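You operate a simulated robot arm through the tools that you are given. There is no shell and no other tool.

You run a simulated robot arm. Do the job below in one go: nothing can be reset, and whatever is moved stays where it is left.

Task
Change the filter element of the vacuum pump.
Fine: the clogged element goes into the element bin, the clean one into the filter pot; then seat the filter cover and turn the cover knob tight; drop nothing. Set down upright: clean element.
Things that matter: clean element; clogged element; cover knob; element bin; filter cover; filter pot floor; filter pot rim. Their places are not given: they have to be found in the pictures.

Only the result counts: the job must be done as asked and must still hold three seconds after the hand-in. Knocking over, shifting, dropping, spilling or breaking anything else fails it. Lids that push on must go on centred and level and be pressed home; caps that screw on are set level and turned clockwise until they are tight.

Robot
A 6-joint arm with a two-finger gripper, fixed in place. Base frame: the origin is on the floor under the middle of its stand, x ahead of it, y to its left, z up. Units: m, degrees, N and s.
It reaches about 1.637 m from its shoulder. Its first joint turns from -166.0 to 166.0 degrees. Payload 3.43 kg.
The tool frame sits at the grasp point between the pads (the TCP): z along the fingers, y along the line on which they close. The tips reach 0.02 m beyond it. The gripper opens to 0.19 m; its body begins 0.248 m behind the TCP.
Orientation is that of the tool frame in the base frame, as a unit quaternion [w, x, y, z]. With the fingers straight down and closing along the base's y, the tool's x points along the base's -x, its y along +y and its z along -z.

Tools
- The arm moves only by the tool apply_moves. Its argument "deltas" is a list of rows, each a list of 3 entries, a list of its own where there are three numbers: the turn, a rotation vector about the tool's x, y, z in degrees, then the shift along the tool's x, y, z in m, then the gripper command, from -1 (shut) to 1 (fully open), values between in proportion. In form: [[[ax, ay, az], [dx, dy, dz], jaw], ...]. A call has 1 to 20 rows; each row is the pose to reach, as a shift and turn from the pose commanded when the call began, along the tool's axes at that moment. Each row takes 0.2 s and may step no farther than 0.05 m and 8.6 degrees from the row before; otherwise, or with a gripper value out of range, the whole call is refused. Where a pose cannot be reached the arm comes as near as it can. A force on the tool above 50 N (or 10 N above the force at the start of the call, whichever is more), or a blocked arm, ends the call early, and 0.2 s more pass. Each finger travels about 0.045 m/s and halts on what it meets, pressing with about 30 N; the grip force reading is that of the motor and also rises with nothing between the fingers. The clock runs only during rows and for 0.2 s after the last one: add rows that repeat a pose to give the fingers time. The reply holds the time, the measured pose of the TCP, the force on the tool along the base axes, the opening and the grip force, in the units named above and with some noise, with the torque about the TCP (base axes, N m) and any sound that the robot's microphone picked up.
- Cameras (640 x 400 px; columns grow to the right, rows downward): "scene" is fixed at [0.4008, 0.4991, 1.4931]; the picture's right is [-0.54, -0.84, 0.00], its down [-0.72, 0.46, -0.52] and it looks along [0.44, -0.28, -0.85] (base axes); focal length 214 px, centre (320, 200). "wrist" rides on the gripper at [0.07, -0.008, -0.288] in the tool frame; the picture's right is [0.12, 0.99, 0.00], its down [-0.96, 0.12, -0.25] and it looks along [-0.25, 0.03, 0.97] (tool axes); focal length 261 px, centre (320, 200).
- capture(camera): a new picture of that camera. No time passes.
- slide_trunk(by): slides the trunk up (or, below 0, down) by that many m; the arm rides with it, the base frame stays. It gives what a move gives, with no picture.
- probe_pixels(camera, pixels): for up to 12 pixels [column, row] of the newest picture of that camera ("zoom" is the newest enlarged one), the place [x, y, z] in the base frame of the surface seen there, good to about 0.003 m. No time passes.
- zoom(camera, box): a new picture of the part [left, top, right, bottom] of that camera's present view, enlarged. No time passes.
- finish_job(): hands the job in; it is judged then, once.

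Unless the task says otherwise, let go and move clear before handing in.

The tools are called after "Request:" as a command line: name --argument value ..., lists and objects as JSON in quotes. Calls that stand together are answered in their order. apply_moves: Moves the arm, as the interface text tells. Its arguments: {"type":"object","properties":{"deltas":{"type":"array","items":{"type":"array"}}},"required":["deltas"]} The other tools are called the same way: slide_trunk (by) moves the trunk up or down; capture (camera) takes a picture; probe_pixels (camera, pixels) gives the place of the surface under pixels of a picture; zoom (camera, box) takes an enlarged picture of a part of a camera's view; finish_job () hands the job in.

At the start:

```text
time_s: 0.0
eef_pos: [0.7277, -0.1293, 1.1496]
tcp_rot: [0.0, 0.0, 1.0, 0.0]
wrist_force: [0.3, -0.5, 0.3]
wrist_torque: [0.0, 0.02, -0.02]
width: 0.1902
finger_force: 0.0
trunk travel left (down, up): [-0.125, 0.115]
```

scene: 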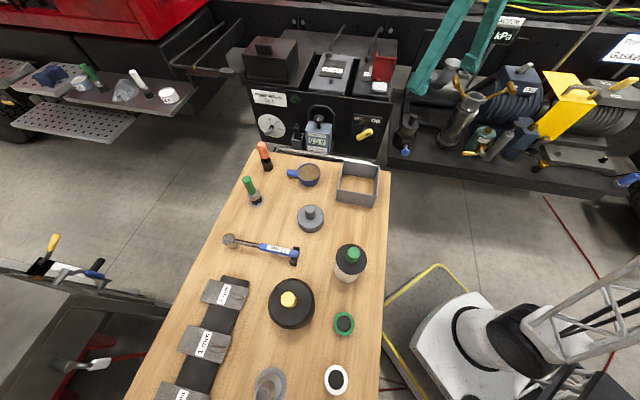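
wrist: 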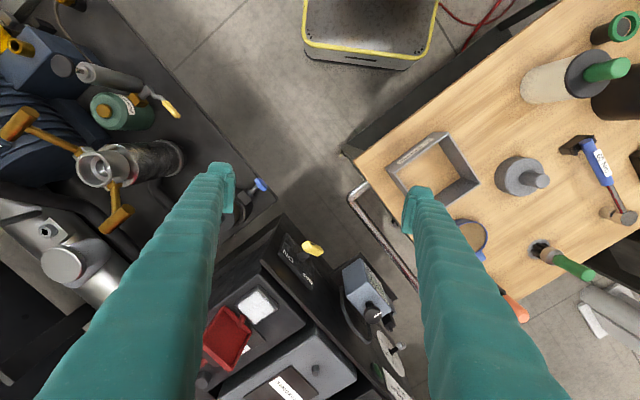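

The scene shows a wooden table with several parts: a tray/bin at about (357,185), a grey knobbed part at (311,218), a green-topped cylinder at (350,262), a black disc with a yellow knob at (291,302), and others. I'll zoom in to identify them.

Request:
zoom --camera "scene" --box '[220, 130, 400, 260]'

Request:
zoom --camera "scene" --box '[220, 240, 400, 400]'

Request:
zoom --camera "wrist" --box '[340, 0, 640, 300]'

```text
3.08 times, centred on (310, 195) of scene
```

zoom: 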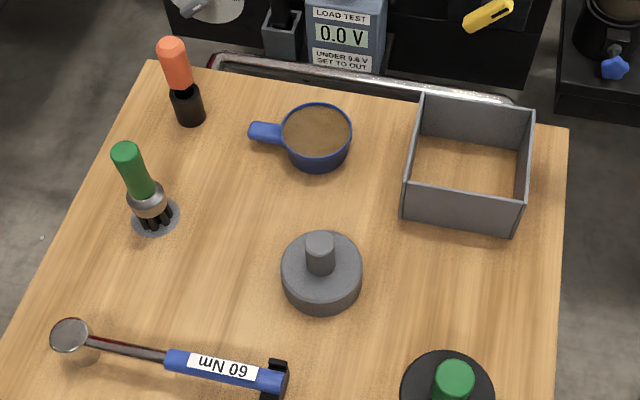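

```text
2.50 times, centred on (310, 320) of scene
```

zoom: 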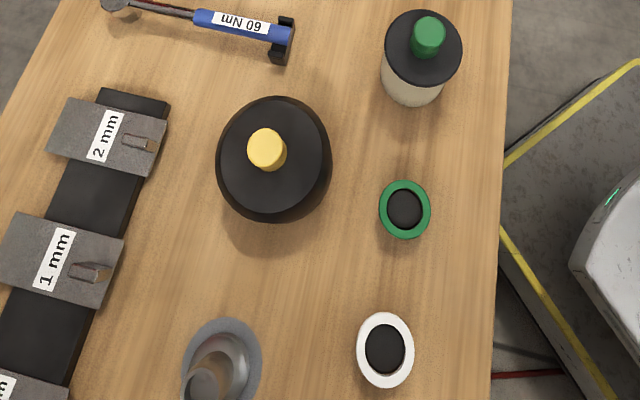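

```text
1.33 times, centred on (490, 150) of wrist
```

zoom: 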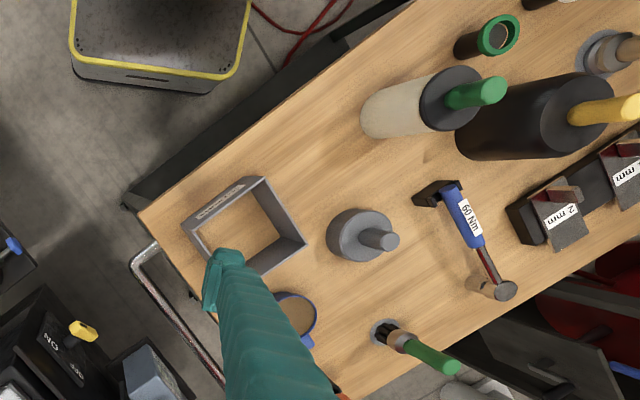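

The pictures show several candidates, including the grey box at (357,185) and the ringed tubes at (344,323) and (336,380). I'll probe their heights before moving for a closer look.

Request:
probe_pixels --camera "scene" --pixels '[[311, 211], [318, 228], [352, 253], [342, 275], [288, 299], [303, 315], [344, 324], [352, 318], [336, 380], [345, 388], [265, 390], [350, 185]]'

Request:
probe_pixels --camera "scene" --pixels '[[355, 230], [200, 340], [340, 166], [376, 172], [374, 205], [337, 200], [310, 172], [268, 384], [320, 340], [280, 395]]'

```text
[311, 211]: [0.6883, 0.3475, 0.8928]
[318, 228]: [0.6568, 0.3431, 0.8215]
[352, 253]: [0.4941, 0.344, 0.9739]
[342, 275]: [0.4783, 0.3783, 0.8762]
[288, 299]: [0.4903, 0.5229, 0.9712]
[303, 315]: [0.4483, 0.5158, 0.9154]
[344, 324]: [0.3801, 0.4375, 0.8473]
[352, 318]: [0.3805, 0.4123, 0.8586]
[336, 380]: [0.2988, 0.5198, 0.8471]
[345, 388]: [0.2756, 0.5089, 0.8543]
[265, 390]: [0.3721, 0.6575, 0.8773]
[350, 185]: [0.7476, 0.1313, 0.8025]
```

```text
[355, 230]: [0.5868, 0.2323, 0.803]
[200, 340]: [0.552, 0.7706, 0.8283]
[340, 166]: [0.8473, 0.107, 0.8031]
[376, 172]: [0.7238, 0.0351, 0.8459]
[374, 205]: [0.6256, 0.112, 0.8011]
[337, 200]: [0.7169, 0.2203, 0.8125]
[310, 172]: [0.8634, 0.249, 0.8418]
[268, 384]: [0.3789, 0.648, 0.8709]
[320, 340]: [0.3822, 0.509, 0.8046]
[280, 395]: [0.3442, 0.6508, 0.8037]
```

The table top is at z≈0.803 with parts spanning x 0.28–0.87 and y 0.03–0.77. I'll carry the gripper higher and over the table so the wrist camera sees everything from above.

Request:
apply_moves --deltas '[[[0, 0, 0], [0.0, 0.0, -0.04], 1], [[0, 0, 0], [0.0, 0.03, -0.075], 1], [[0, 0, 0], [0.025, 0.07, -0.08], 1], [[0, 0, 0], [0.05, 0.11, -0.08], 1], [[0, 0, 0], [0.075, 0.15, -0.08], 1], [[0, 0, 0], [0.1, 0.19, -0.08], 1], [[0, 0, 0], [0.125, 0.23, -0.08], 1], [[0, 0, 0], [0.15, 0.27, -0.08], 1], [[0, 0, 0], [0.175, 0.31, -0.08], 1], [[0, 0, 0], [0.2, 0.35, -0.08], 1], [[0, 0, 0], [0.225, 0.39, -0.08], 1], [[0, 0, 0], [0.25, 0.43, -0.08], 1]]'

Request:
capture --camera "wrist"

Request:
capture --camera "scene"

```text
time_s: 2.6
eef_pos: [0.4786, 0.3003, 1.2306]
tcp_rot: [0.001, -0.001, 1.0, 0.0]
wrist_force: [0.4, 0.0, 0.5]
wrist_torque: [0.11, 0.08, -0.01]
width: 0.1901
finger_force: 0.1
trunk travel left (down, up): [-0.125, 0.115]
```

```text
taken
```

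wrist: 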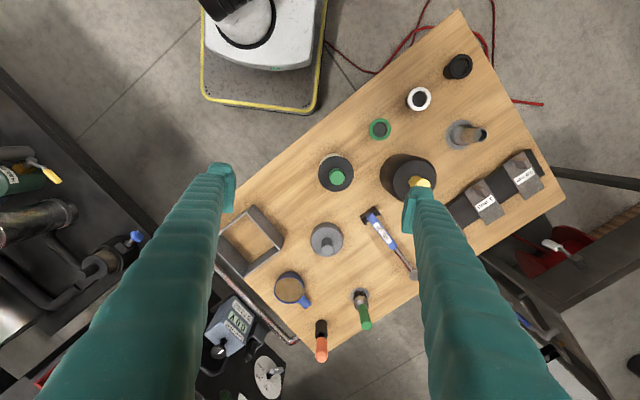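

```text
taken
```

scene: 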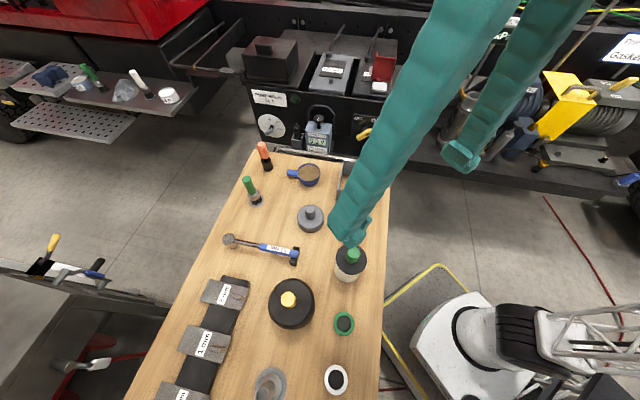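

Now the whole table is in the wrist view, with an extra dark item at (459,67). I'll zoom in on two regions to identify each part.

Request:
zoom --camera "wrist" --box '[310, 90, 450, 210]'

Request:
zoom --camera "wrist" --box '[390, 20, 560, 160]'

Request:
zoom --camera "wrist" --box '[210, 190, 410, 350]'

Request:
zoom --camera "wrist" --box '[400, 130, 570, 260]'

```text
3.33 times, centred on (380, 150) of wrist
```

zoom: 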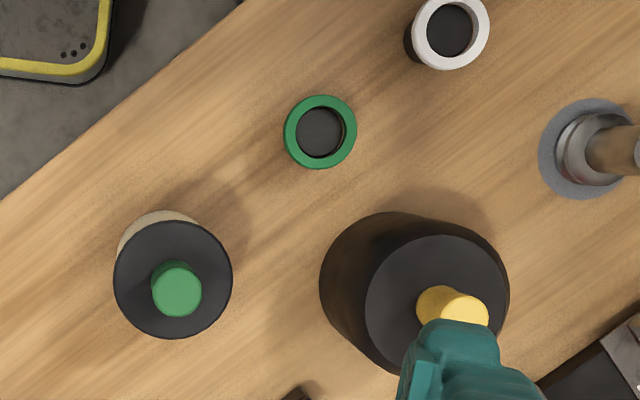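

```text
2.86 times, centred on (475, 90) of wrist
```

zoom: 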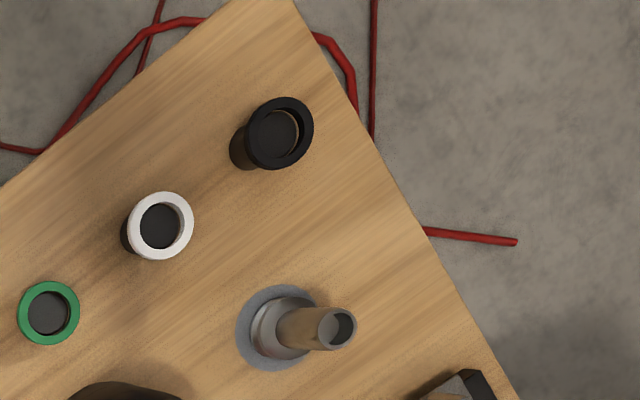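

```text
2.50 times, centred on (310, 270) of wrist
```

zoom: 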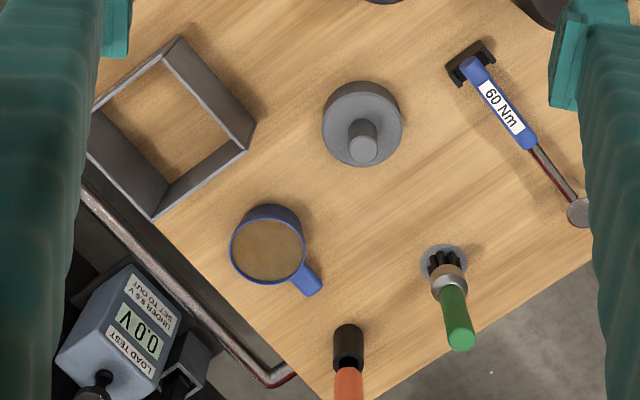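

```text
3.08 times, centred on (485, 195) of wrist
```

zoom: 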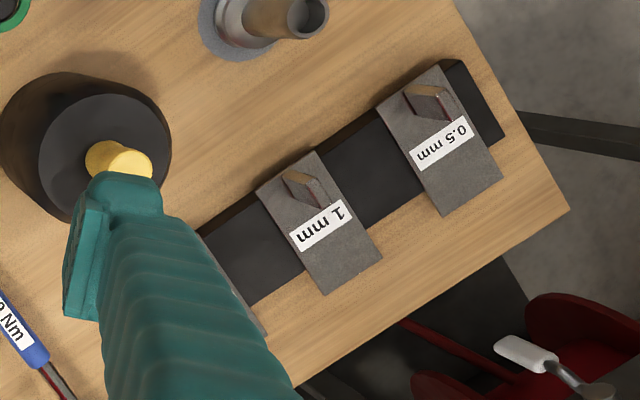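

The candidates are the green-handled pale cylinder at (338,175), the large black vessel with a yellow knob at (410,178), the grey knobbed disc at (326,240), three ringed cups, and a grey stub on a pad at (465,133). I'll probe the zoomed views for sizes and heights.

Request:
zoom --camera "wrist" --box '[310, 90, 450, 210]'

Request:
probe_pixels --camera "zoom" --pixels '[[400, 260], [370, 300], [450, 238], [500, 290], [340, 300], [400, 220], [330, 250], [430, 300], [345, 340], [390, 365], [480, 300], [420, 340]]'

Request:
probe_pixels --camera "zoom" --pixels '[[180, 290], [170, 262], [172, 230], [118, 280], [228, 280], [172, 335], [140, 235], [320, 132], [350, 132], [320, 102], [290, 132], [320, 164]]'

```text
3.33 times, centred on (380, 150) of wrist
```

zoom: 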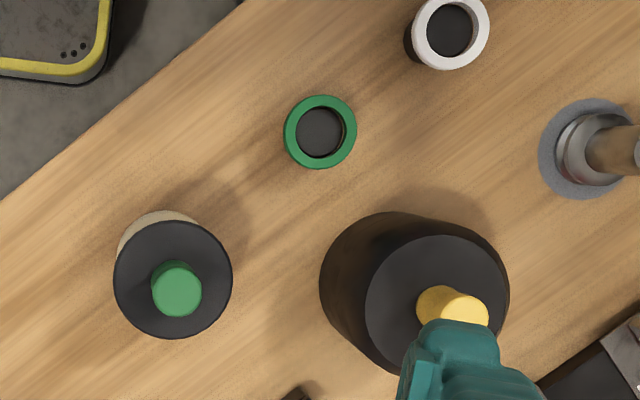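

```text
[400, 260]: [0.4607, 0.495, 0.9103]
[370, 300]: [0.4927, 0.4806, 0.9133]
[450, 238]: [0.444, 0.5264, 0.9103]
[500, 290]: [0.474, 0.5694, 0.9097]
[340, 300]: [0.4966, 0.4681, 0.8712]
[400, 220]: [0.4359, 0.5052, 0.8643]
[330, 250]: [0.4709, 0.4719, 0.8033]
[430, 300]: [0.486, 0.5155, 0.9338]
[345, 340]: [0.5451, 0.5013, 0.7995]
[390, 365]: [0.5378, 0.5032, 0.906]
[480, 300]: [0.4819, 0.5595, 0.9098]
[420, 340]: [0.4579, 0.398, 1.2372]
```

```text
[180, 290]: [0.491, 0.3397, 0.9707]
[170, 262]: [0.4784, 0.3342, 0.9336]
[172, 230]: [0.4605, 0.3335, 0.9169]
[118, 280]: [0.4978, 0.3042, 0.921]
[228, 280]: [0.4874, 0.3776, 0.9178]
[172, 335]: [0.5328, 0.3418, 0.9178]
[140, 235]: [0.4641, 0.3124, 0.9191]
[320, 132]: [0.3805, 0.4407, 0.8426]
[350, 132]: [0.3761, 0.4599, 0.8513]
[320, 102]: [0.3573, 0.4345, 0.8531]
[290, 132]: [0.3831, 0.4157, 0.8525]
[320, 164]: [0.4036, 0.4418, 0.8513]
```

The black disc is at z≈0.910 (r≈0.048) atop a wider black body, and the pale green-handled cylinder has its cap at z≈0.918. I'll move over the black vessel for a closer look at its rim.

Request:
apply_moves --deltas '[[[0, 0, 0], [0.0, 0.045, 0.0], 1], [[0, 0, 0], [0.0, 0.09, 0.0], 1], [[0, 0, 0], [0.0, 0.135, 0.02], 1], [[0, 0, 0], [0.0, 0.18, 0.04], 1], [[0, 0, 0], [0.0, 0.225, 0.05], 1], [[0, 0, 0], [0.0, 0.225, 0.05], 1]]'

Request:
zoom --camera "wrist" --box '[230, 120, 410, 260]'

Request:
capture --camera "wrist"

```text
time_s: 4.0
eef_pos: [0.4773, 0.5267, 1.1813]
tcp_rot: [0.0, -0.001, 1.0, -0.001]
wrist_force: [0.4, 0.3, -0.2]
wrist_torque: [-0.03, 0.04, -0.01]
width: 0.1903
finger_force: 0.1
trunk travel left (down, up): [-0.125, 0.115]
```

```text
2.86 times, centred on (320, 190) of wrist
```

zoom: 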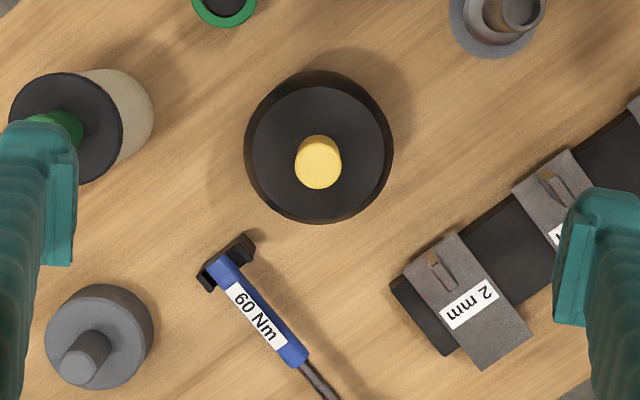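

```text
taken
```

wrist: 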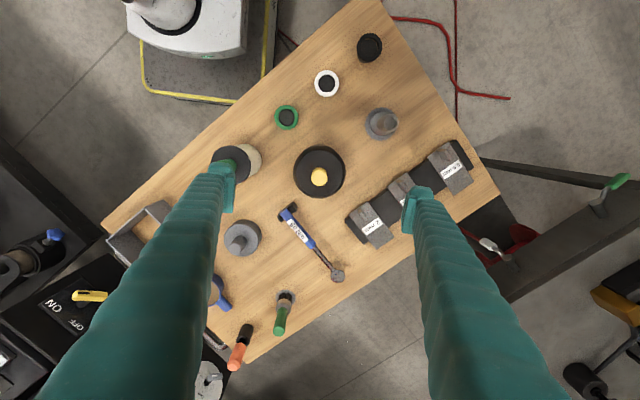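

The black vessel is now nearly overhead at (319,172). I'll zoom tightly on it and probe its rim, disc and knob.

Request:
zoom --camera "wrist" --box '[285, 135, 355, 205]'

Request:
probe_pixels --camera "zoom" --pixels '[[320, 100], [320, 85], [320, 70], [320, 50], [320, 30], [200, 200], [160, 200], [130, 200], [440, 200], [480, 200], [505, 200], [320, 330]]'

```text
5.71 times, centred on (320, 170) of wrist
```

zoom: 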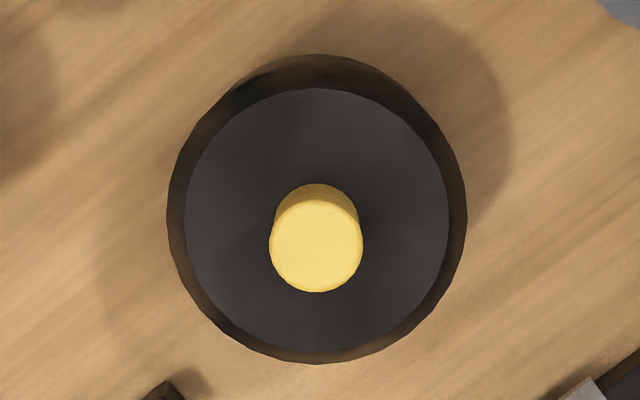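

```text
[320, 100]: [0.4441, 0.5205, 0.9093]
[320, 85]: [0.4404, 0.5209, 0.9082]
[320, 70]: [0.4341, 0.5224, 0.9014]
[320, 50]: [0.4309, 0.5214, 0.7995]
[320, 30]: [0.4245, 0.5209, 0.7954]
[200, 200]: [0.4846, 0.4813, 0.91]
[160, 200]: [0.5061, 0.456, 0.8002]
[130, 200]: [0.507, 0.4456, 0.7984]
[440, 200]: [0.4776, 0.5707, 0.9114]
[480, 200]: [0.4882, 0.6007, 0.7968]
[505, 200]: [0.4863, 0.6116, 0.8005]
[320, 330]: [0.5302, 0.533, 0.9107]
```

The disc (r≈0.0495, z≈0.910) sits on a wider black body whose upper edge is near z≈0.90, so this looks like the pot with its cover and yellow cover knob on. I'll probe the knob outline precisely and check the grey disc and clean element as well.

Request:
probe_pixels --camera "zoom" --pixels '[[316, 245], [275, 245], [358, 245], [316, 205], [316, 288], [316, 190], [190, 210], [445, 210], [318, 93], [318, 348], [225, 130], [410, 310]]'

Request:
zoom --camera "wrist" --box '[195, 125, 275, 265]'

```text
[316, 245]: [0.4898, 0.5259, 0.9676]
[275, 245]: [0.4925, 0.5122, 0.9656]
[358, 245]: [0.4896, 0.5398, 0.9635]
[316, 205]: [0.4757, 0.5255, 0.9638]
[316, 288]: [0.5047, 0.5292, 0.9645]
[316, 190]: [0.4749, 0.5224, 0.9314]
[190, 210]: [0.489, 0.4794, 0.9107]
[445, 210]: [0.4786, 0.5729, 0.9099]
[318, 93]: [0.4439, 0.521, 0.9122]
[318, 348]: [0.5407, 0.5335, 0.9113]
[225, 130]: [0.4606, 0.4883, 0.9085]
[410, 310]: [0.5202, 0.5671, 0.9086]
```

```text
2.86 times, centred on (235, 195) of wrist
```

zoom: 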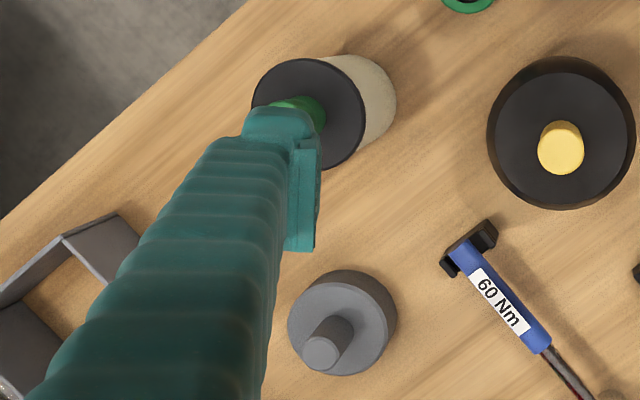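

The cover-like disc is centred near (0.491,0.526), but the ringed cups and the grey stub are still unidentified. I'll move towards them and lower for a close look.

Request:
apply_moves --deltas '[[[0, 0, 0], [0.04, 0.0, 0.0], 1], [[0, 0, 0], [0.08, 0.01, 0.0], 1], [[0, 0, 0], [0.12, 0.02, 0.02], 1], [[0, 0, 0], [0.16, 0.03, 0.04], 1], [[0, 0, 0], [0.18, 0.035, 0.06], 1], [[0, 0, 0], [0.18, 0.035, 0.06], 1]]'

Request:
capture --camera "wrist"

Request:
zoom --camera "wrist" --box '[230, 50, 420, 200]'

```text
time_s: 5.4
eef_pos: [0.2974, 0.5618, 1.1221]
tcp_rot: [0.001, -0.001, 1.0, 0.0]
wrist_force: [-0.4, 0.2, -0.8]
wrist_torque: [-0.01, 0.0, -0.03]
width: 0.1899
finger_force: 0.0
trunk travel left (down, up): [-0.125, 0.115]
```

```text
taken
```

wrist: 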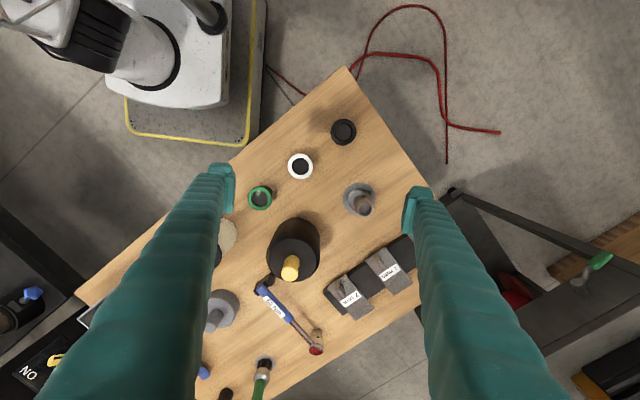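

```text
2.67 times, centred on (325, 125) of wrist
```

zoom: 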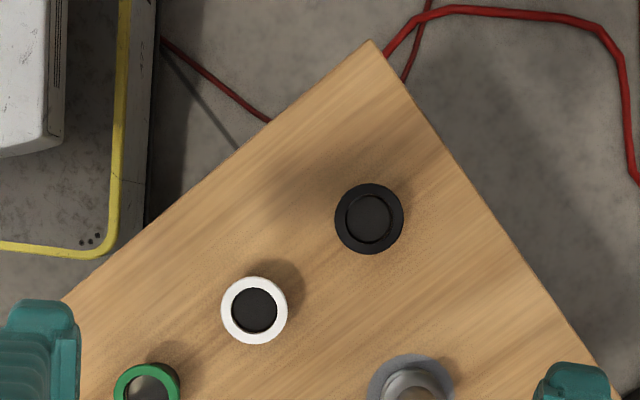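

The three ringed cups appear at (344,131), (300,166) and (260,198), with the grey stub at (359,199). I'll zoom tight on each.

Request:
zoom --camera "wrist" --box '[240, 110, 370, 210]'

Request:
zoom --camera "wrist" --box '[330, 170, 400, 230]'

Request:
zoom --camera "wrist" --box '[250, 200, 340, 290]'

```text
4.00 times, centred on (305, 160) of wrist
```

zoom: 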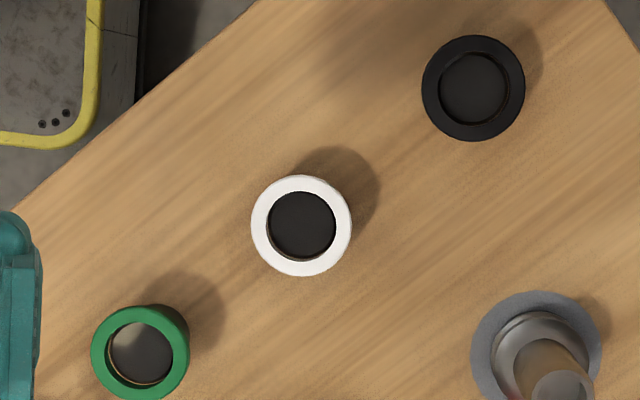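

```text
6.67 times, centred on (365, 200) of wrist
```

zoom: 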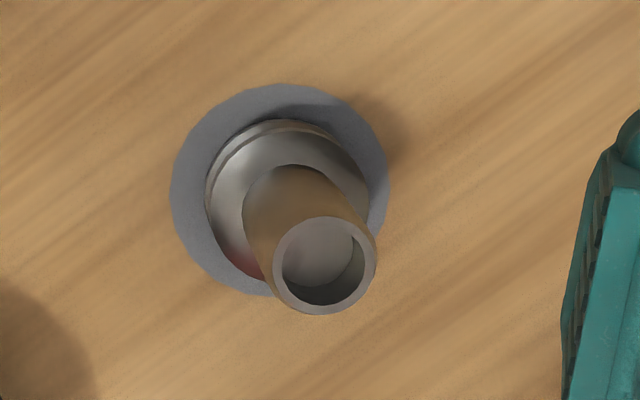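

```text
4.44 times, centred on (295, 245) of wrist
```

zoom: 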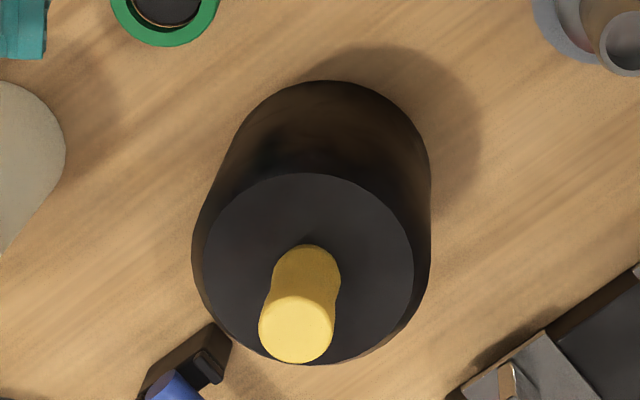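

The cups are shallow-topped tubes and the grey stub is a hollow pipe on a pad, so none is clearly a pot. The bench at the scene's upper right carries a "kPa" label and other equipment near (460,115), so I'll zoom there before deciding.

Request:
zoom --camera "scene" --box '[380, 0, 640, 200]'

Request:
zoom --camera "scene" --box '[380, 60, 520, 170]'

Request:
zoom --camera "scene" --box '[230, 10, 420, 160]'

Request:
zoom --camera "scene" --box '[0, 20, 230, 160]'

```text
2.00 times, centred on (510, 100) of scene
```

zoom: 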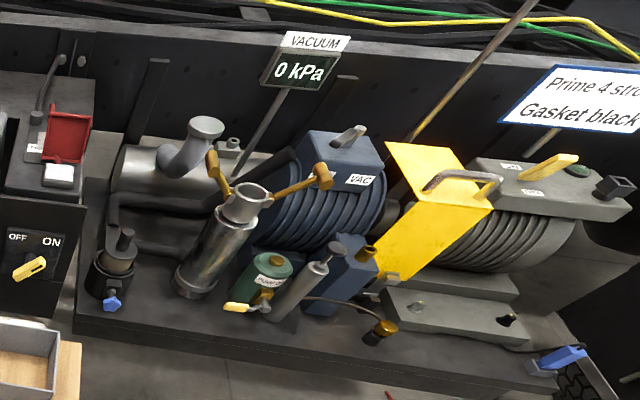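

```text
3.64 times, centred on (450, 115) of scene
```

zoom: 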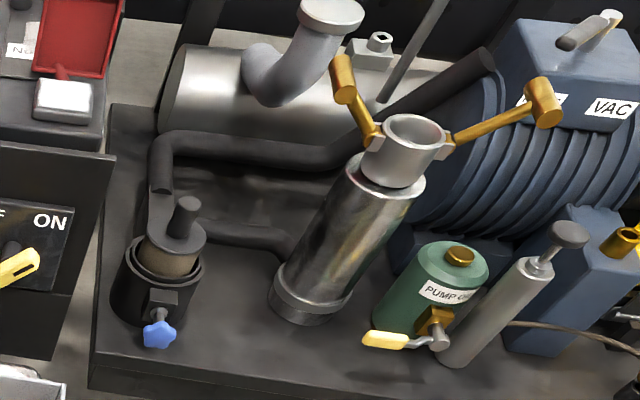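

```text
2.67 times, centred on (325, 85) of scene
```

zoom: 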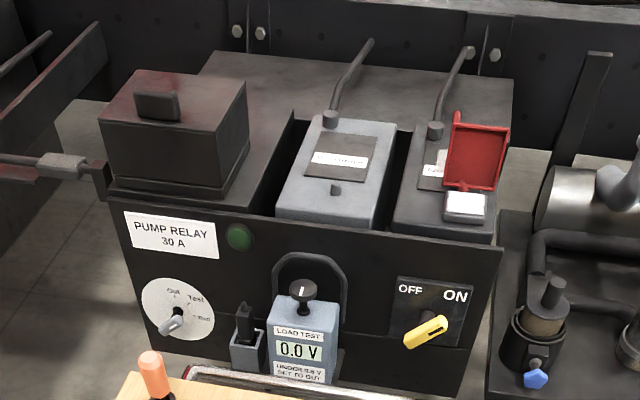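

```text
2.78 times, centred on (115, 90) of scene
```

zoom: 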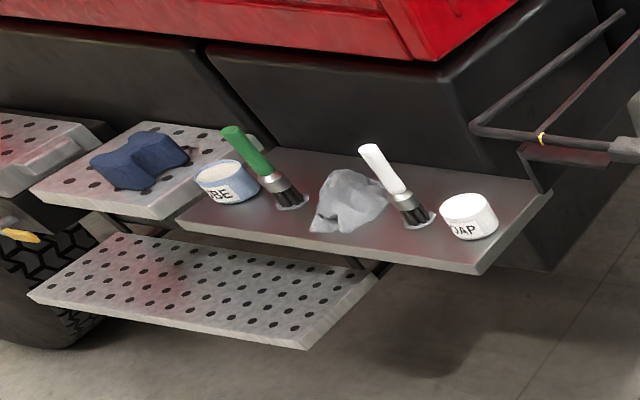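

There it is: at scene (406,130) a black open pot on the pump skid holds a brownish element with a grey handle, with a blue star knob at its side. I'll probe this area for positions.

Request:
zoom --camera "scene" --box '[380, 95, 440, 165]'

Request:
probe_pixels --camera "scene" --pixels '[[411, 118], [407, 125], [406, 132], [415, 128], [398, 136], [404, 143], [406, 152], [396, 124], [420, 150], [440, 160]]'

```text
5.71 times, centred on (410, 130) of scene
```

zoom: 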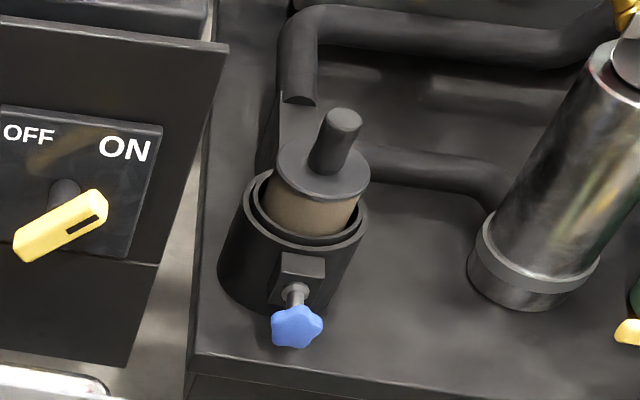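

```text
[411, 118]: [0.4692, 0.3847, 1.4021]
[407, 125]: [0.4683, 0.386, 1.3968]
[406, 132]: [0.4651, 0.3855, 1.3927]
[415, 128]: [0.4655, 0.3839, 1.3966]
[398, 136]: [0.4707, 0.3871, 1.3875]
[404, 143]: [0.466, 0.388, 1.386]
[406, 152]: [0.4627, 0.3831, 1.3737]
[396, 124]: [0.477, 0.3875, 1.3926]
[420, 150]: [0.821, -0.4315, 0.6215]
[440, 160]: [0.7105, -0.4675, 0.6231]
```

The last full scene picture still had the gripper in front, so those probes are stale. I'll probe on the fresh zoom instead.

Request:
probe_pixels --camera "zoom" --pixels '[[342, 120], [330, 165], [300, 180], [350, 185], [318, 210], [250, 200], [362, 225], [310, 240], [297, 325], [300, 265], [235, 275], [400, 280]]'

Request:
capture --camera "scene"

```text
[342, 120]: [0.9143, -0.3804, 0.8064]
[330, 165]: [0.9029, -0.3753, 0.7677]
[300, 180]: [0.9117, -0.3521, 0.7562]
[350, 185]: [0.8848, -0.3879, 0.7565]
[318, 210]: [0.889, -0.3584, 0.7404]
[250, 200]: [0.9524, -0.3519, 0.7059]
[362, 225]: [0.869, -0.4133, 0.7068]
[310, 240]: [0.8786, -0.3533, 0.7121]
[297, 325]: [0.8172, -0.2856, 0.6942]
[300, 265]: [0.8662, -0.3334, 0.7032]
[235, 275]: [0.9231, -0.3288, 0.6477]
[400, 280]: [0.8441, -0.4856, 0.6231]
```

```text
taken
```

scene: 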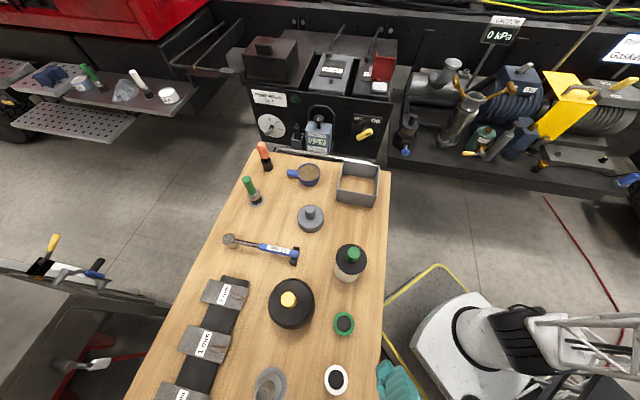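

The pot is at about (0.91,-0.38) with its rim near z≈0.707, and the clogged element's handle top is at 0.806, about 0.10 above the rim. The tall black bell with the yellow grip therefore fits as the cover, and the blue star at (0.817,-0.286,0.694) as the cover knob. I'll go up and over there to look closely.

Request:
apply_moves --deltas '[[[0, 0, 0], [0, 0, -0.04], 1], [[0, 0, 0], [-0.01, -0.02, -0.08], 1], [[0, 0, 0], [-0.03, -0.06, -0.09], 1], [[0, 0, 0], [-0.05, -0.1, -0.09], 1], [[0, 0, 0], [-0.07, -0.14, -0.09], 1], [[0, 0, 0], [-0.09, -0.18, -0.09], 1], [[0, 0, 0], [-0.11, -0.22, -0.09], 1], [[0, 0, 0], [-0.13, -0.26, -0.09], 1], [[0, 0, 0], [-0.15, -0.3, -0.09], 1], [[0, 0, 0], [-0.17, -0.34, -0.09], 1], [[0, 0, 0], [-0.19, -0.38, -0.09], 1], [[0, 0, 0], [-0.21, -0.42, -0.09], 1], [[0, 0, 0], [-0.24, -0.46, -0.09], 1], [[0, 0, 0], [-0.27, -0.5, -0.09], 1], [[0, 0, 0], [-0.3, -0.54, -0.09], 1], [[0, 0, 0], [-0.33, -0.58, -0.09], 1], [[0, 0, 0], [-0.36, -0.62, -0.09], 1], [[0, 0, 0], [-0.39, -0.66, -0.09], 1], [[0, 0, 0], [-0.42, -0.7, -0.08], 1]]'

Request:
capture --camera "wrist"

```text
refused: row 19 steps farther than a row can; nothing moved
```

```text
taken
```

wrist: 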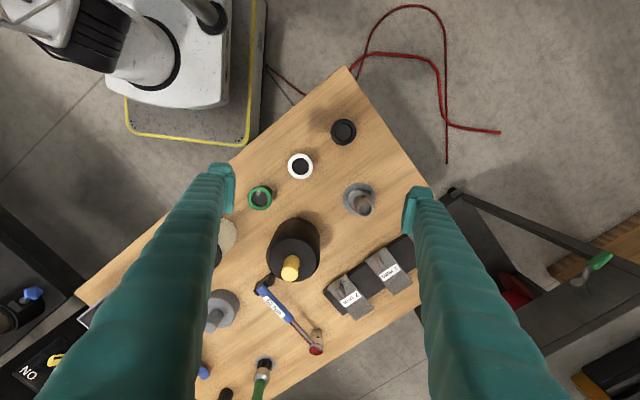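

The call was refused because row 19 was slightly too long. I'll repeat it with that row level.

Request:
apply_moves --deltas '[[[0, 0, 0], [0, 0, -0.04], 1], [[0, 0, 0], [-0.01, -0.02, -0.08], 1], [[0, 0, 0], [-0.03, -0.06, -0.09], 1], [[0, 0, 0], [-0.05, -0.1, -0.09], 1], [[0, 0, 0], [-0.07, -0.14, -0.09], 1], [[0, 0, 0], [-0.09, -0.18, -0.09], 1], [[0, 0, 0], [-0.11, -0.22, -0.09], 1], [[0, 0, 0], [-0.13, -0.26, -0.09], 1], [[0, 0, 0], [-0.15, -0.3, -0.09], 1], [[0, 0, 0], [-0.17, -0.34, -0.09], 1], [[0, 0, 0], [-0.19, -0.38, -0.09], 1], [[0, 0, 0], [-0.21, -0.42, -0.09], 1], [[0, 0, 0], [-0.24, -0.459, -0.09], 1], [[0, 0, 0], [-0.27, -0.498, -0.09], 1], [[0, 0, 0], [-0.3, -0.537, -0.09], 1], [[0, 0, 0], [-0.33, -0.576, -0.09], 1], [[0, 0, 0], [-0.36, -0.615, -0.09], 1], [[0, 0, 0], [-0.39, -0.654, -0.09], 1], [[0, 0, 0], [-0.42, -0.693, -0.09], 1], [[0, 0, 0], [-0.44, -0.73, -0.09], 1]]'

Request:
capture --camera "wrist"

```text
time_s: 9.6
eef_pos: [0.736, -0.1697, 1.2119]
tcp_rot: [0.0, 0.0, 1.0, 0.0]
wrist_force: [0.2, 0.4, 0.0]
wrist_torque: [-0.16, -0.11, 0.0]
width: 0.1898
finger_force: 0.0
trunk travel left (down, up): [-0.125, 0.115]
```

```text
taken
```

wrist: 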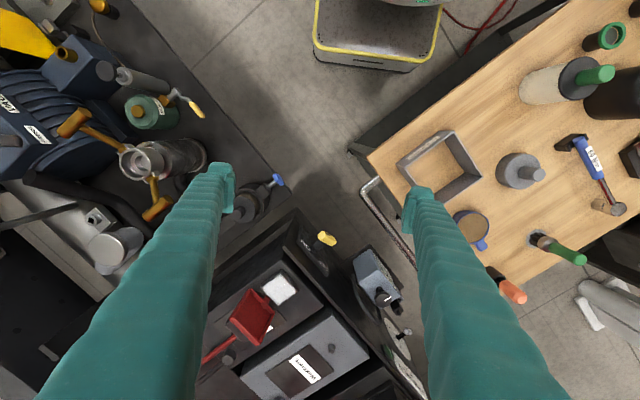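

The pot shows at about (255,205) with the blue star at (278,181). I'll move above it for a close look.

Request:
apply_moves --deltas '[[[0, 0, 0], [-0.015, -0.04, 0.01], 1], [[0, 0, 0], [-0.03, -0.08, 0.02], 1], [[0, 0, 0], [-0.045, -0.12, 0.03], 1], [[0, 0, 0], [-0.06, -0.16, 0.04], 1], [[0, 0, 0], [-0.065, -0.19, 0.06], 1], [[0, 0, 0], [-0.065, -0.19, 0.06], 1]]'

Request:
capture --camera "wrist"

Request:
zoom --camera "wrist" --box '[250, 140, 400, 260]'

```text
time_s: 11.0
eef_pos: [0.8044, -0.3598, 1.1507]
tcp_rot: [0.0, -0.001, 1.0, 0.0]
wrist_force: [-0.4, -0.5, -0.1]
wrist_torque: [0.02, 0.03, -0.02]
width: 0.1899
finger_force: 0.1
trunk travel left (down, up): [-0.125, 0.115]
```

```text
taken
```

wrist: 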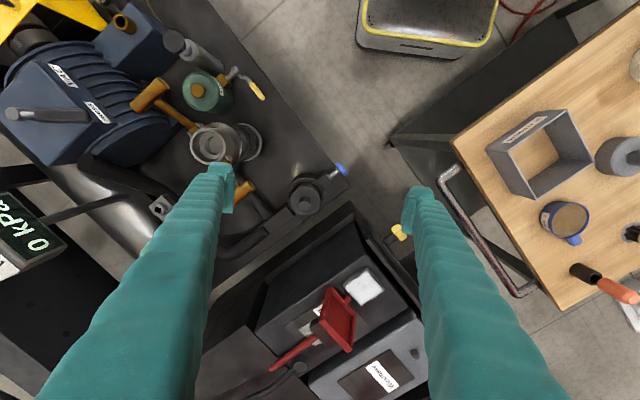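

```text
3.33 times, centred on (325, 200) of wrist
```

zoom: 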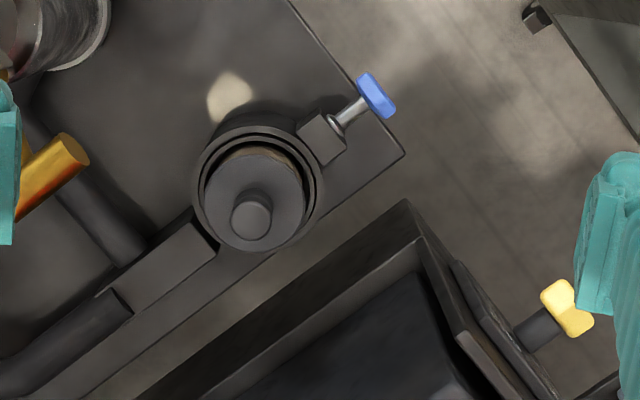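

The pot is clearly visible: two concentric rim rings, the clogged element inside with its grey handle, and the blue star knob on a horizontal shaft through a side block. I'll probe the geometry and read the bin's label.

Request:
zoom --camera "wrist" --box '[480, 100, 600, 200]'

Request:
zoom --camera "wrist" --box '[270, 150, 360, 225]'

Request:
probe_pixels --camera "zoom" --pixels '[[335, 170], [335, 140], [265, 200], [298, 200], [335, 118], [420, 200], [425, 150], [460, 130], [490, 95], [490, 50], [520, 100], [560, 170]]'

```text
4.00 times, centred on (540, 150) of wrist
```

zoom: 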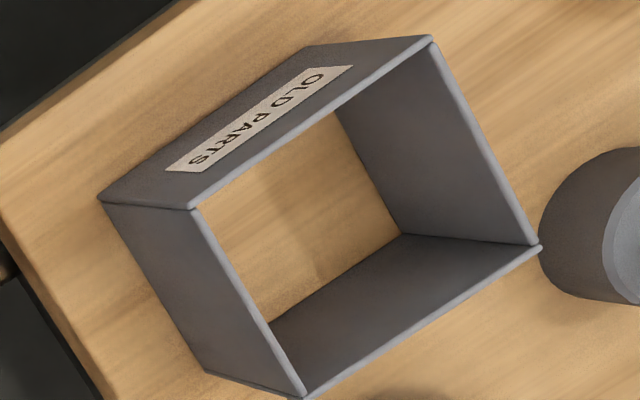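

```text
5.33 times, centred on (315, 188) of wrist
```

zoom: 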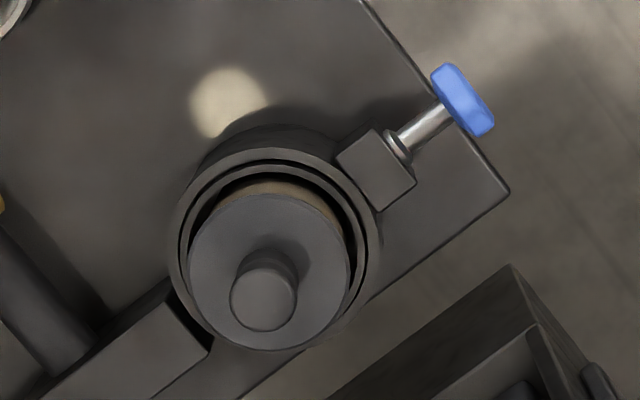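

```text
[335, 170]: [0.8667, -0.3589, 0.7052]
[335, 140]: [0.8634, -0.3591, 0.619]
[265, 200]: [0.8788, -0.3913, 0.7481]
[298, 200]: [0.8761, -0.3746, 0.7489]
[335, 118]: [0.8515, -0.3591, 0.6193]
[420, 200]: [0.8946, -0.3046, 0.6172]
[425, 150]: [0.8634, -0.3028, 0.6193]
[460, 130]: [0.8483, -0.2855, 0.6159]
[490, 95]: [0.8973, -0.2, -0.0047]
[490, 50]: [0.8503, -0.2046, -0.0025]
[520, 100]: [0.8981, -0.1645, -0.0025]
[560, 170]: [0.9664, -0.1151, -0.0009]
```

The box is labelled "OLD PARTS" and the pot has a double-walled rim with an annular groove. I'll zoom tighter and probe the rim for its exact radius and centre.

Request:
zoom --camera "wrist" --box '[282, 168, 332, 218]'

Request:
probe_pixels --camera "zoom" --pixels '[[160, 160], [175, 200], [170, 180], [340, 80], [320, 60], [250, 60], [440, 100], [470, 200], [455, 190], [200, 100], [420, 260], [300, 330]]'

```text
8.00 times, centred on (307, 193) of wrist
```

zoom: 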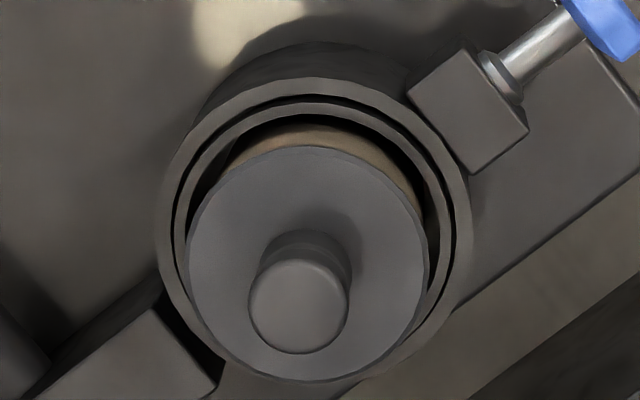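

```text
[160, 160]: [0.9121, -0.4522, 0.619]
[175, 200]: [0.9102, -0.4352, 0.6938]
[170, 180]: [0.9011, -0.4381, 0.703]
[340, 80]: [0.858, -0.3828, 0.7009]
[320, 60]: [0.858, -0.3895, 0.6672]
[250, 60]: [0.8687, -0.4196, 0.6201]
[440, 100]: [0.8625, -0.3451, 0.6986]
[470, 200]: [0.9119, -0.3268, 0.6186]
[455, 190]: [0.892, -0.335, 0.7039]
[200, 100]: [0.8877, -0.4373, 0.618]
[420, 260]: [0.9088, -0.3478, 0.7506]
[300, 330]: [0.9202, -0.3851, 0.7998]
```

From the probes the pot's outer rim circle is centred near (0.912,-0.385), r≈0.055, z≈0.703. I need to know the neighbouring obstacles, so I'll probe the brass handles, silver column, relay box and table edges.

Request:
probe_pixels --camera "wrist" --pixels '[[245, 189], [160, 93], [215, 145], [200, 130], [195, 125], [305, 195], [347, 170], [322, 179], [360, 286], [340, 320], [400, 232], [270, 250]]'

Request:
probe_pixels --camera "wrist" --pixels '[[455, 140], [530, 290], [450, 170], [512, 290], [490, 152], [553, 112], [590, 160], [528, 196], [576, 210], [640, 250], [350, 210], [375, 245]]'

```text
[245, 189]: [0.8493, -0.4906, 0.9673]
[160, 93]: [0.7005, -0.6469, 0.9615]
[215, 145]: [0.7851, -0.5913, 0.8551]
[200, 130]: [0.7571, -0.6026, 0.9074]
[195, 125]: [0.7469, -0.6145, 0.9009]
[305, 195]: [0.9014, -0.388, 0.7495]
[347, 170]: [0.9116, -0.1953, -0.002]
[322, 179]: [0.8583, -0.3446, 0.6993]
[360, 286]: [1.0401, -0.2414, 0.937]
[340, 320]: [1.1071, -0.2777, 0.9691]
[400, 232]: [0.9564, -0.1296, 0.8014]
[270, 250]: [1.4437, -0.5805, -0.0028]
```

```text
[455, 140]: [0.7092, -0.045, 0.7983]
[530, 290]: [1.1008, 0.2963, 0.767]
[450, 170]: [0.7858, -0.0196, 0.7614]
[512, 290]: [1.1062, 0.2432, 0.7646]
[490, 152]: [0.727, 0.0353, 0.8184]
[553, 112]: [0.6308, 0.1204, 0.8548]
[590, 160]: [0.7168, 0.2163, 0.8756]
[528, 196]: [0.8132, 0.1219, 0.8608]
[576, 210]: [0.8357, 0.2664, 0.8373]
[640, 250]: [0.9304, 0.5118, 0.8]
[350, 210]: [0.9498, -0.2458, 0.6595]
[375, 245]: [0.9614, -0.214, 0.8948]
```

Obstacles near the pot: brass handle tip at (0.85,-0.49,0.967) and the relay box corner around (0.96,-0.21,0.895). I'll zoom on the blue star knob from both cameras and probe it.

Request:
zoom --camera "wrist" --box '[310, 155, 360, 195]'

Request:
probe_pixels --camera "zoom" --pixels '[[360, 90], [370, 130], [395, 100], [345, 60], [410, 150], [300, 150], [270, 175], [255, 185], [200, 210], [150, 200], [230, 260], [230, 160]]'

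Request:
zoom --camera "scene" --box '[385, 105, 430, 165]'

```text
10.00 times, centred on (335, 175) of wrist
```

zoom: 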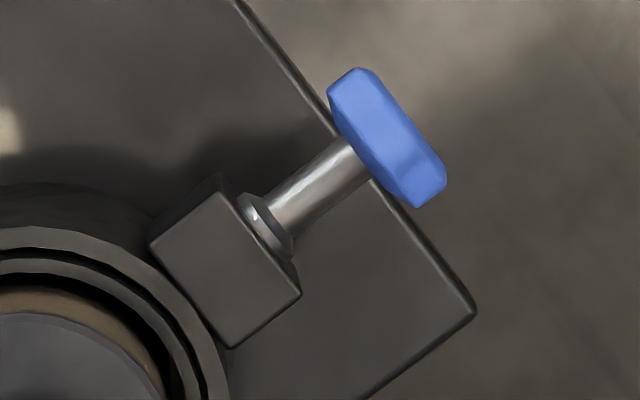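

```text
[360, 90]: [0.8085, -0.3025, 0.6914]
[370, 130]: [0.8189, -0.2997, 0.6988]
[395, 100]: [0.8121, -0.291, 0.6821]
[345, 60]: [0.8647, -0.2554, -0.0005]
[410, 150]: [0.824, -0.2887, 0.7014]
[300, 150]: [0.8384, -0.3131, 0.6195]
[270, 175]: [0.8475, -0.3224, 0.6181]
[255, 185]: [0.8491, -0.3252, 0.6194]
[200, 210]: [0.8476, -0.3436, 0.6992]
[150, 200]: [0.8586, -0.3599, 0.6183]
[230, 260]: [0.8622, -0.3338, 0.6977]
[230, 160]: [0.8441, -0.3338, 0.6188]
```

```text
6.67 times, centred on (408, 135) of scene
```

zoom: 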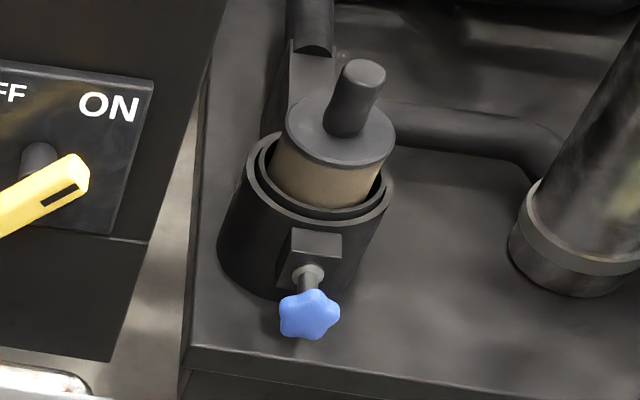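

The star knob is about 44 mm across, centred near (0.816,-0.293,0.68), with its shaft axis pointing to the pot along (0.72,-0.69,0). I'll probe the clogged handle's top and cap outline in this scene zoom, to compare the protrusion with the bell's inner height.

Request:
probe_pixels --camera "zoom" --pixels '[[362, 74], [345, 72], [380, 74], [362, 63], [360, 86], [345, 110], [345, 125], [290, 130], [393, 140], [340, 163], [335, 140], [330, 185]]'

Request:
zoom --camera "wrist" --box '[282, 168, 332, 218]'

Request:
probe_pixels --camera "zoom" --pixels '[[299, 305], [255, 305], [343, 305], [299, 270], [299, 340], [192, 250], [424, 250], [305, 150], [305, 375], [225, 180], [400, 180], [400, 330]]'

```text
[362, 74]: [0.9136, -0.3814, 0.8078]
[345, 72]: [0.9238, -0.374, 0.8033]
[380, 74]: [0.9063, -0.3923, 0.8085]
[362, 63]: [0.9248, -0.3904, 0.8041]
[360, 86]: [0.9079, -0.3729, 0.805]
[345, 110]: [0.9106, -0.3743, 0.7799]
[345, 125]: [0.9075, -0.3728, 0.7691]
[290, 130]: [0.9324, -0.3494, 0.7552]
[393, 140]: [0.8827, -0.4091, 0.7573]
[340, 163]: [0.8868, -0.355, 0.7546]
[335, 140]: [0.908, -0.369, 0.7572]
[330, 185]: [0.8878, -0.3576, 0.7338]
```

```text
8.00 times, centred on (307, 193) of wrist
```

zoom: 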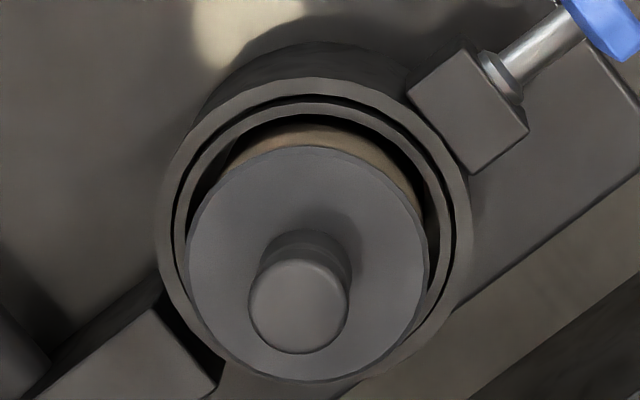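

```text
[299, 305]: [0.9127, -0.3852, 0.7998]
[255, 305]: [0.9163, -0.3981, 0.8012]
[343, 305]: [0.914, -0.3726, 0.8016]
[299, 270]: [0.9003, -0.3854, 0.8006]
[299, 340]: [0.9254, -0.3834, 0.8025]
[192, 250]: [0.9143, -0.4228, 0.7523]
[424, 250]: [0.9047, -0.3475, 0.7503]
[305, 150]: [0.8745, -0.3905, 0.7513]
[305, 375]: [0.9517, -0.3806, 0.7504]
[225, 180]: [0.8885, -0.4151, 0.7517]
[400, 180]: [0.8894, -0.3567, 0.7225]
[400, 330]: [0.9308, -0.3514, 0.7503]
```

The clogged handle is centred at about (0.9145,-0.384), top z≈0.803, and the cap has r≈0.0385. The brass tip and relay box lie to either side, so I'll turn the gripper 45° to close along the free diagonal. I'll narrow it to about 8 cm and move over the handle at a safe height.

Request:
apply_moves --deltas '[[[0, 0, -8], [-0.02, -0.005, 0.0], -0.158], [[0, 0, -16], [-0.04, -0.01, 0.01], -0.158], [[0, 0, -24], [-0.06, -0.015, 0.02], -0.158], [[0, 0, -32], [-0.08, -0.02, 0.03], -0.158], [[0, 0, -40], [-0.1, -0.0247, 0.04], -0.158], [[0, 0, -45], [-0.11, -0.0247, 0.05], -0.158], [[0, 0, -45], [-0.11, -0.0247, 0.05], -0.158]]'

Request:
capture --camera "wrist"

Request:
capture --camera "scene"

```text
time_s: 12.6
eef_pos: [0.9141, -0.3832, 1.0989]
tcp_rot: [0.001, -0.384, 0.923, 0.0]
wrist_force: [0.3, 0.0, 0.3]
wrist_torque: [0.02, 0.05, 0.0]
width: 0.0799
finger_force: 0.0
trunk travel left (down, up): [-0.125, 0.115]
```

```text
taken
```

wrist: 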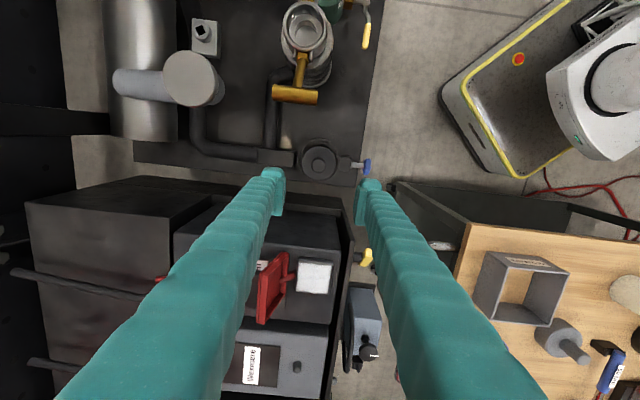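

```text
taken
```

scene: 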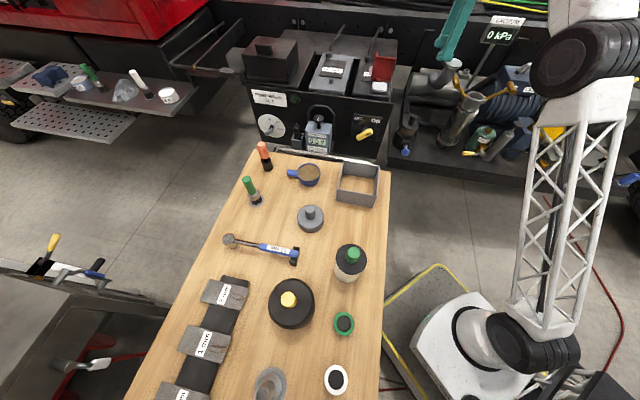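

The gripper is now diagonal over the pot, with the handle at about (319,160) in the wrist view. I'll zoom and probe the handle top for its exact centre from here.

Request:
zoom --camera "wrist" --box '[290, 130, 350, 190]'

Request:
probe_pixels --camera "zoom" --pixels '[[310, 205], [280, 205], [340, 205], [310, 180], [310, 230], [220, 190], [410, 190], [310, 100], [310, 285], [360, 250], [250, 130], [380, 120]]'

```text
6.67 times, centred on (320, 160) of wrist
```

zoom: 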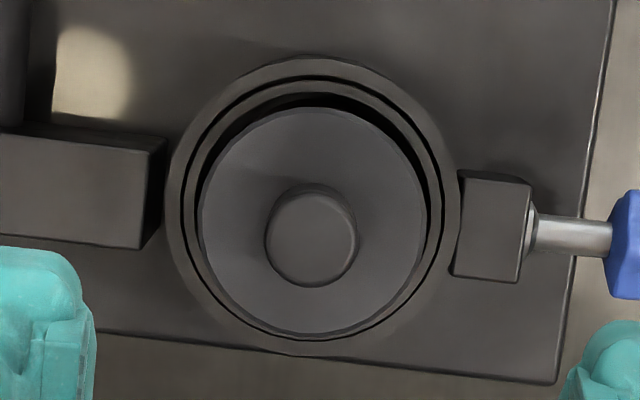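

```text
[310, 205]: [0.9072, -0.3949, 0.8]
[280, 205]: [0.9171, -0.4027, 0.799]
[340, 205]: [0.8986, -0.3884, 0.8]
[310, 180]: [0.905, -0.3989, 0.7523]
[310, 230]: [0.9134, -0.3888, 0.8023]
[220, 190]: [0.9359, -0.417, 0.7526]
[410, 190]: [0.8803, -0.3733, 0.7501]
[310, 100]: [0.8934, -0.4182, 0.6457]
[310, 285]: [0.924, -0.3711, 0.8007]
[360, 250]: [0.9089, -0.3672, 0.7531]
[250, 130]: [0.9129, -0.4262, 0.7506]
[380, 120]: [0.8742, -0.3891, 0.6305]
```

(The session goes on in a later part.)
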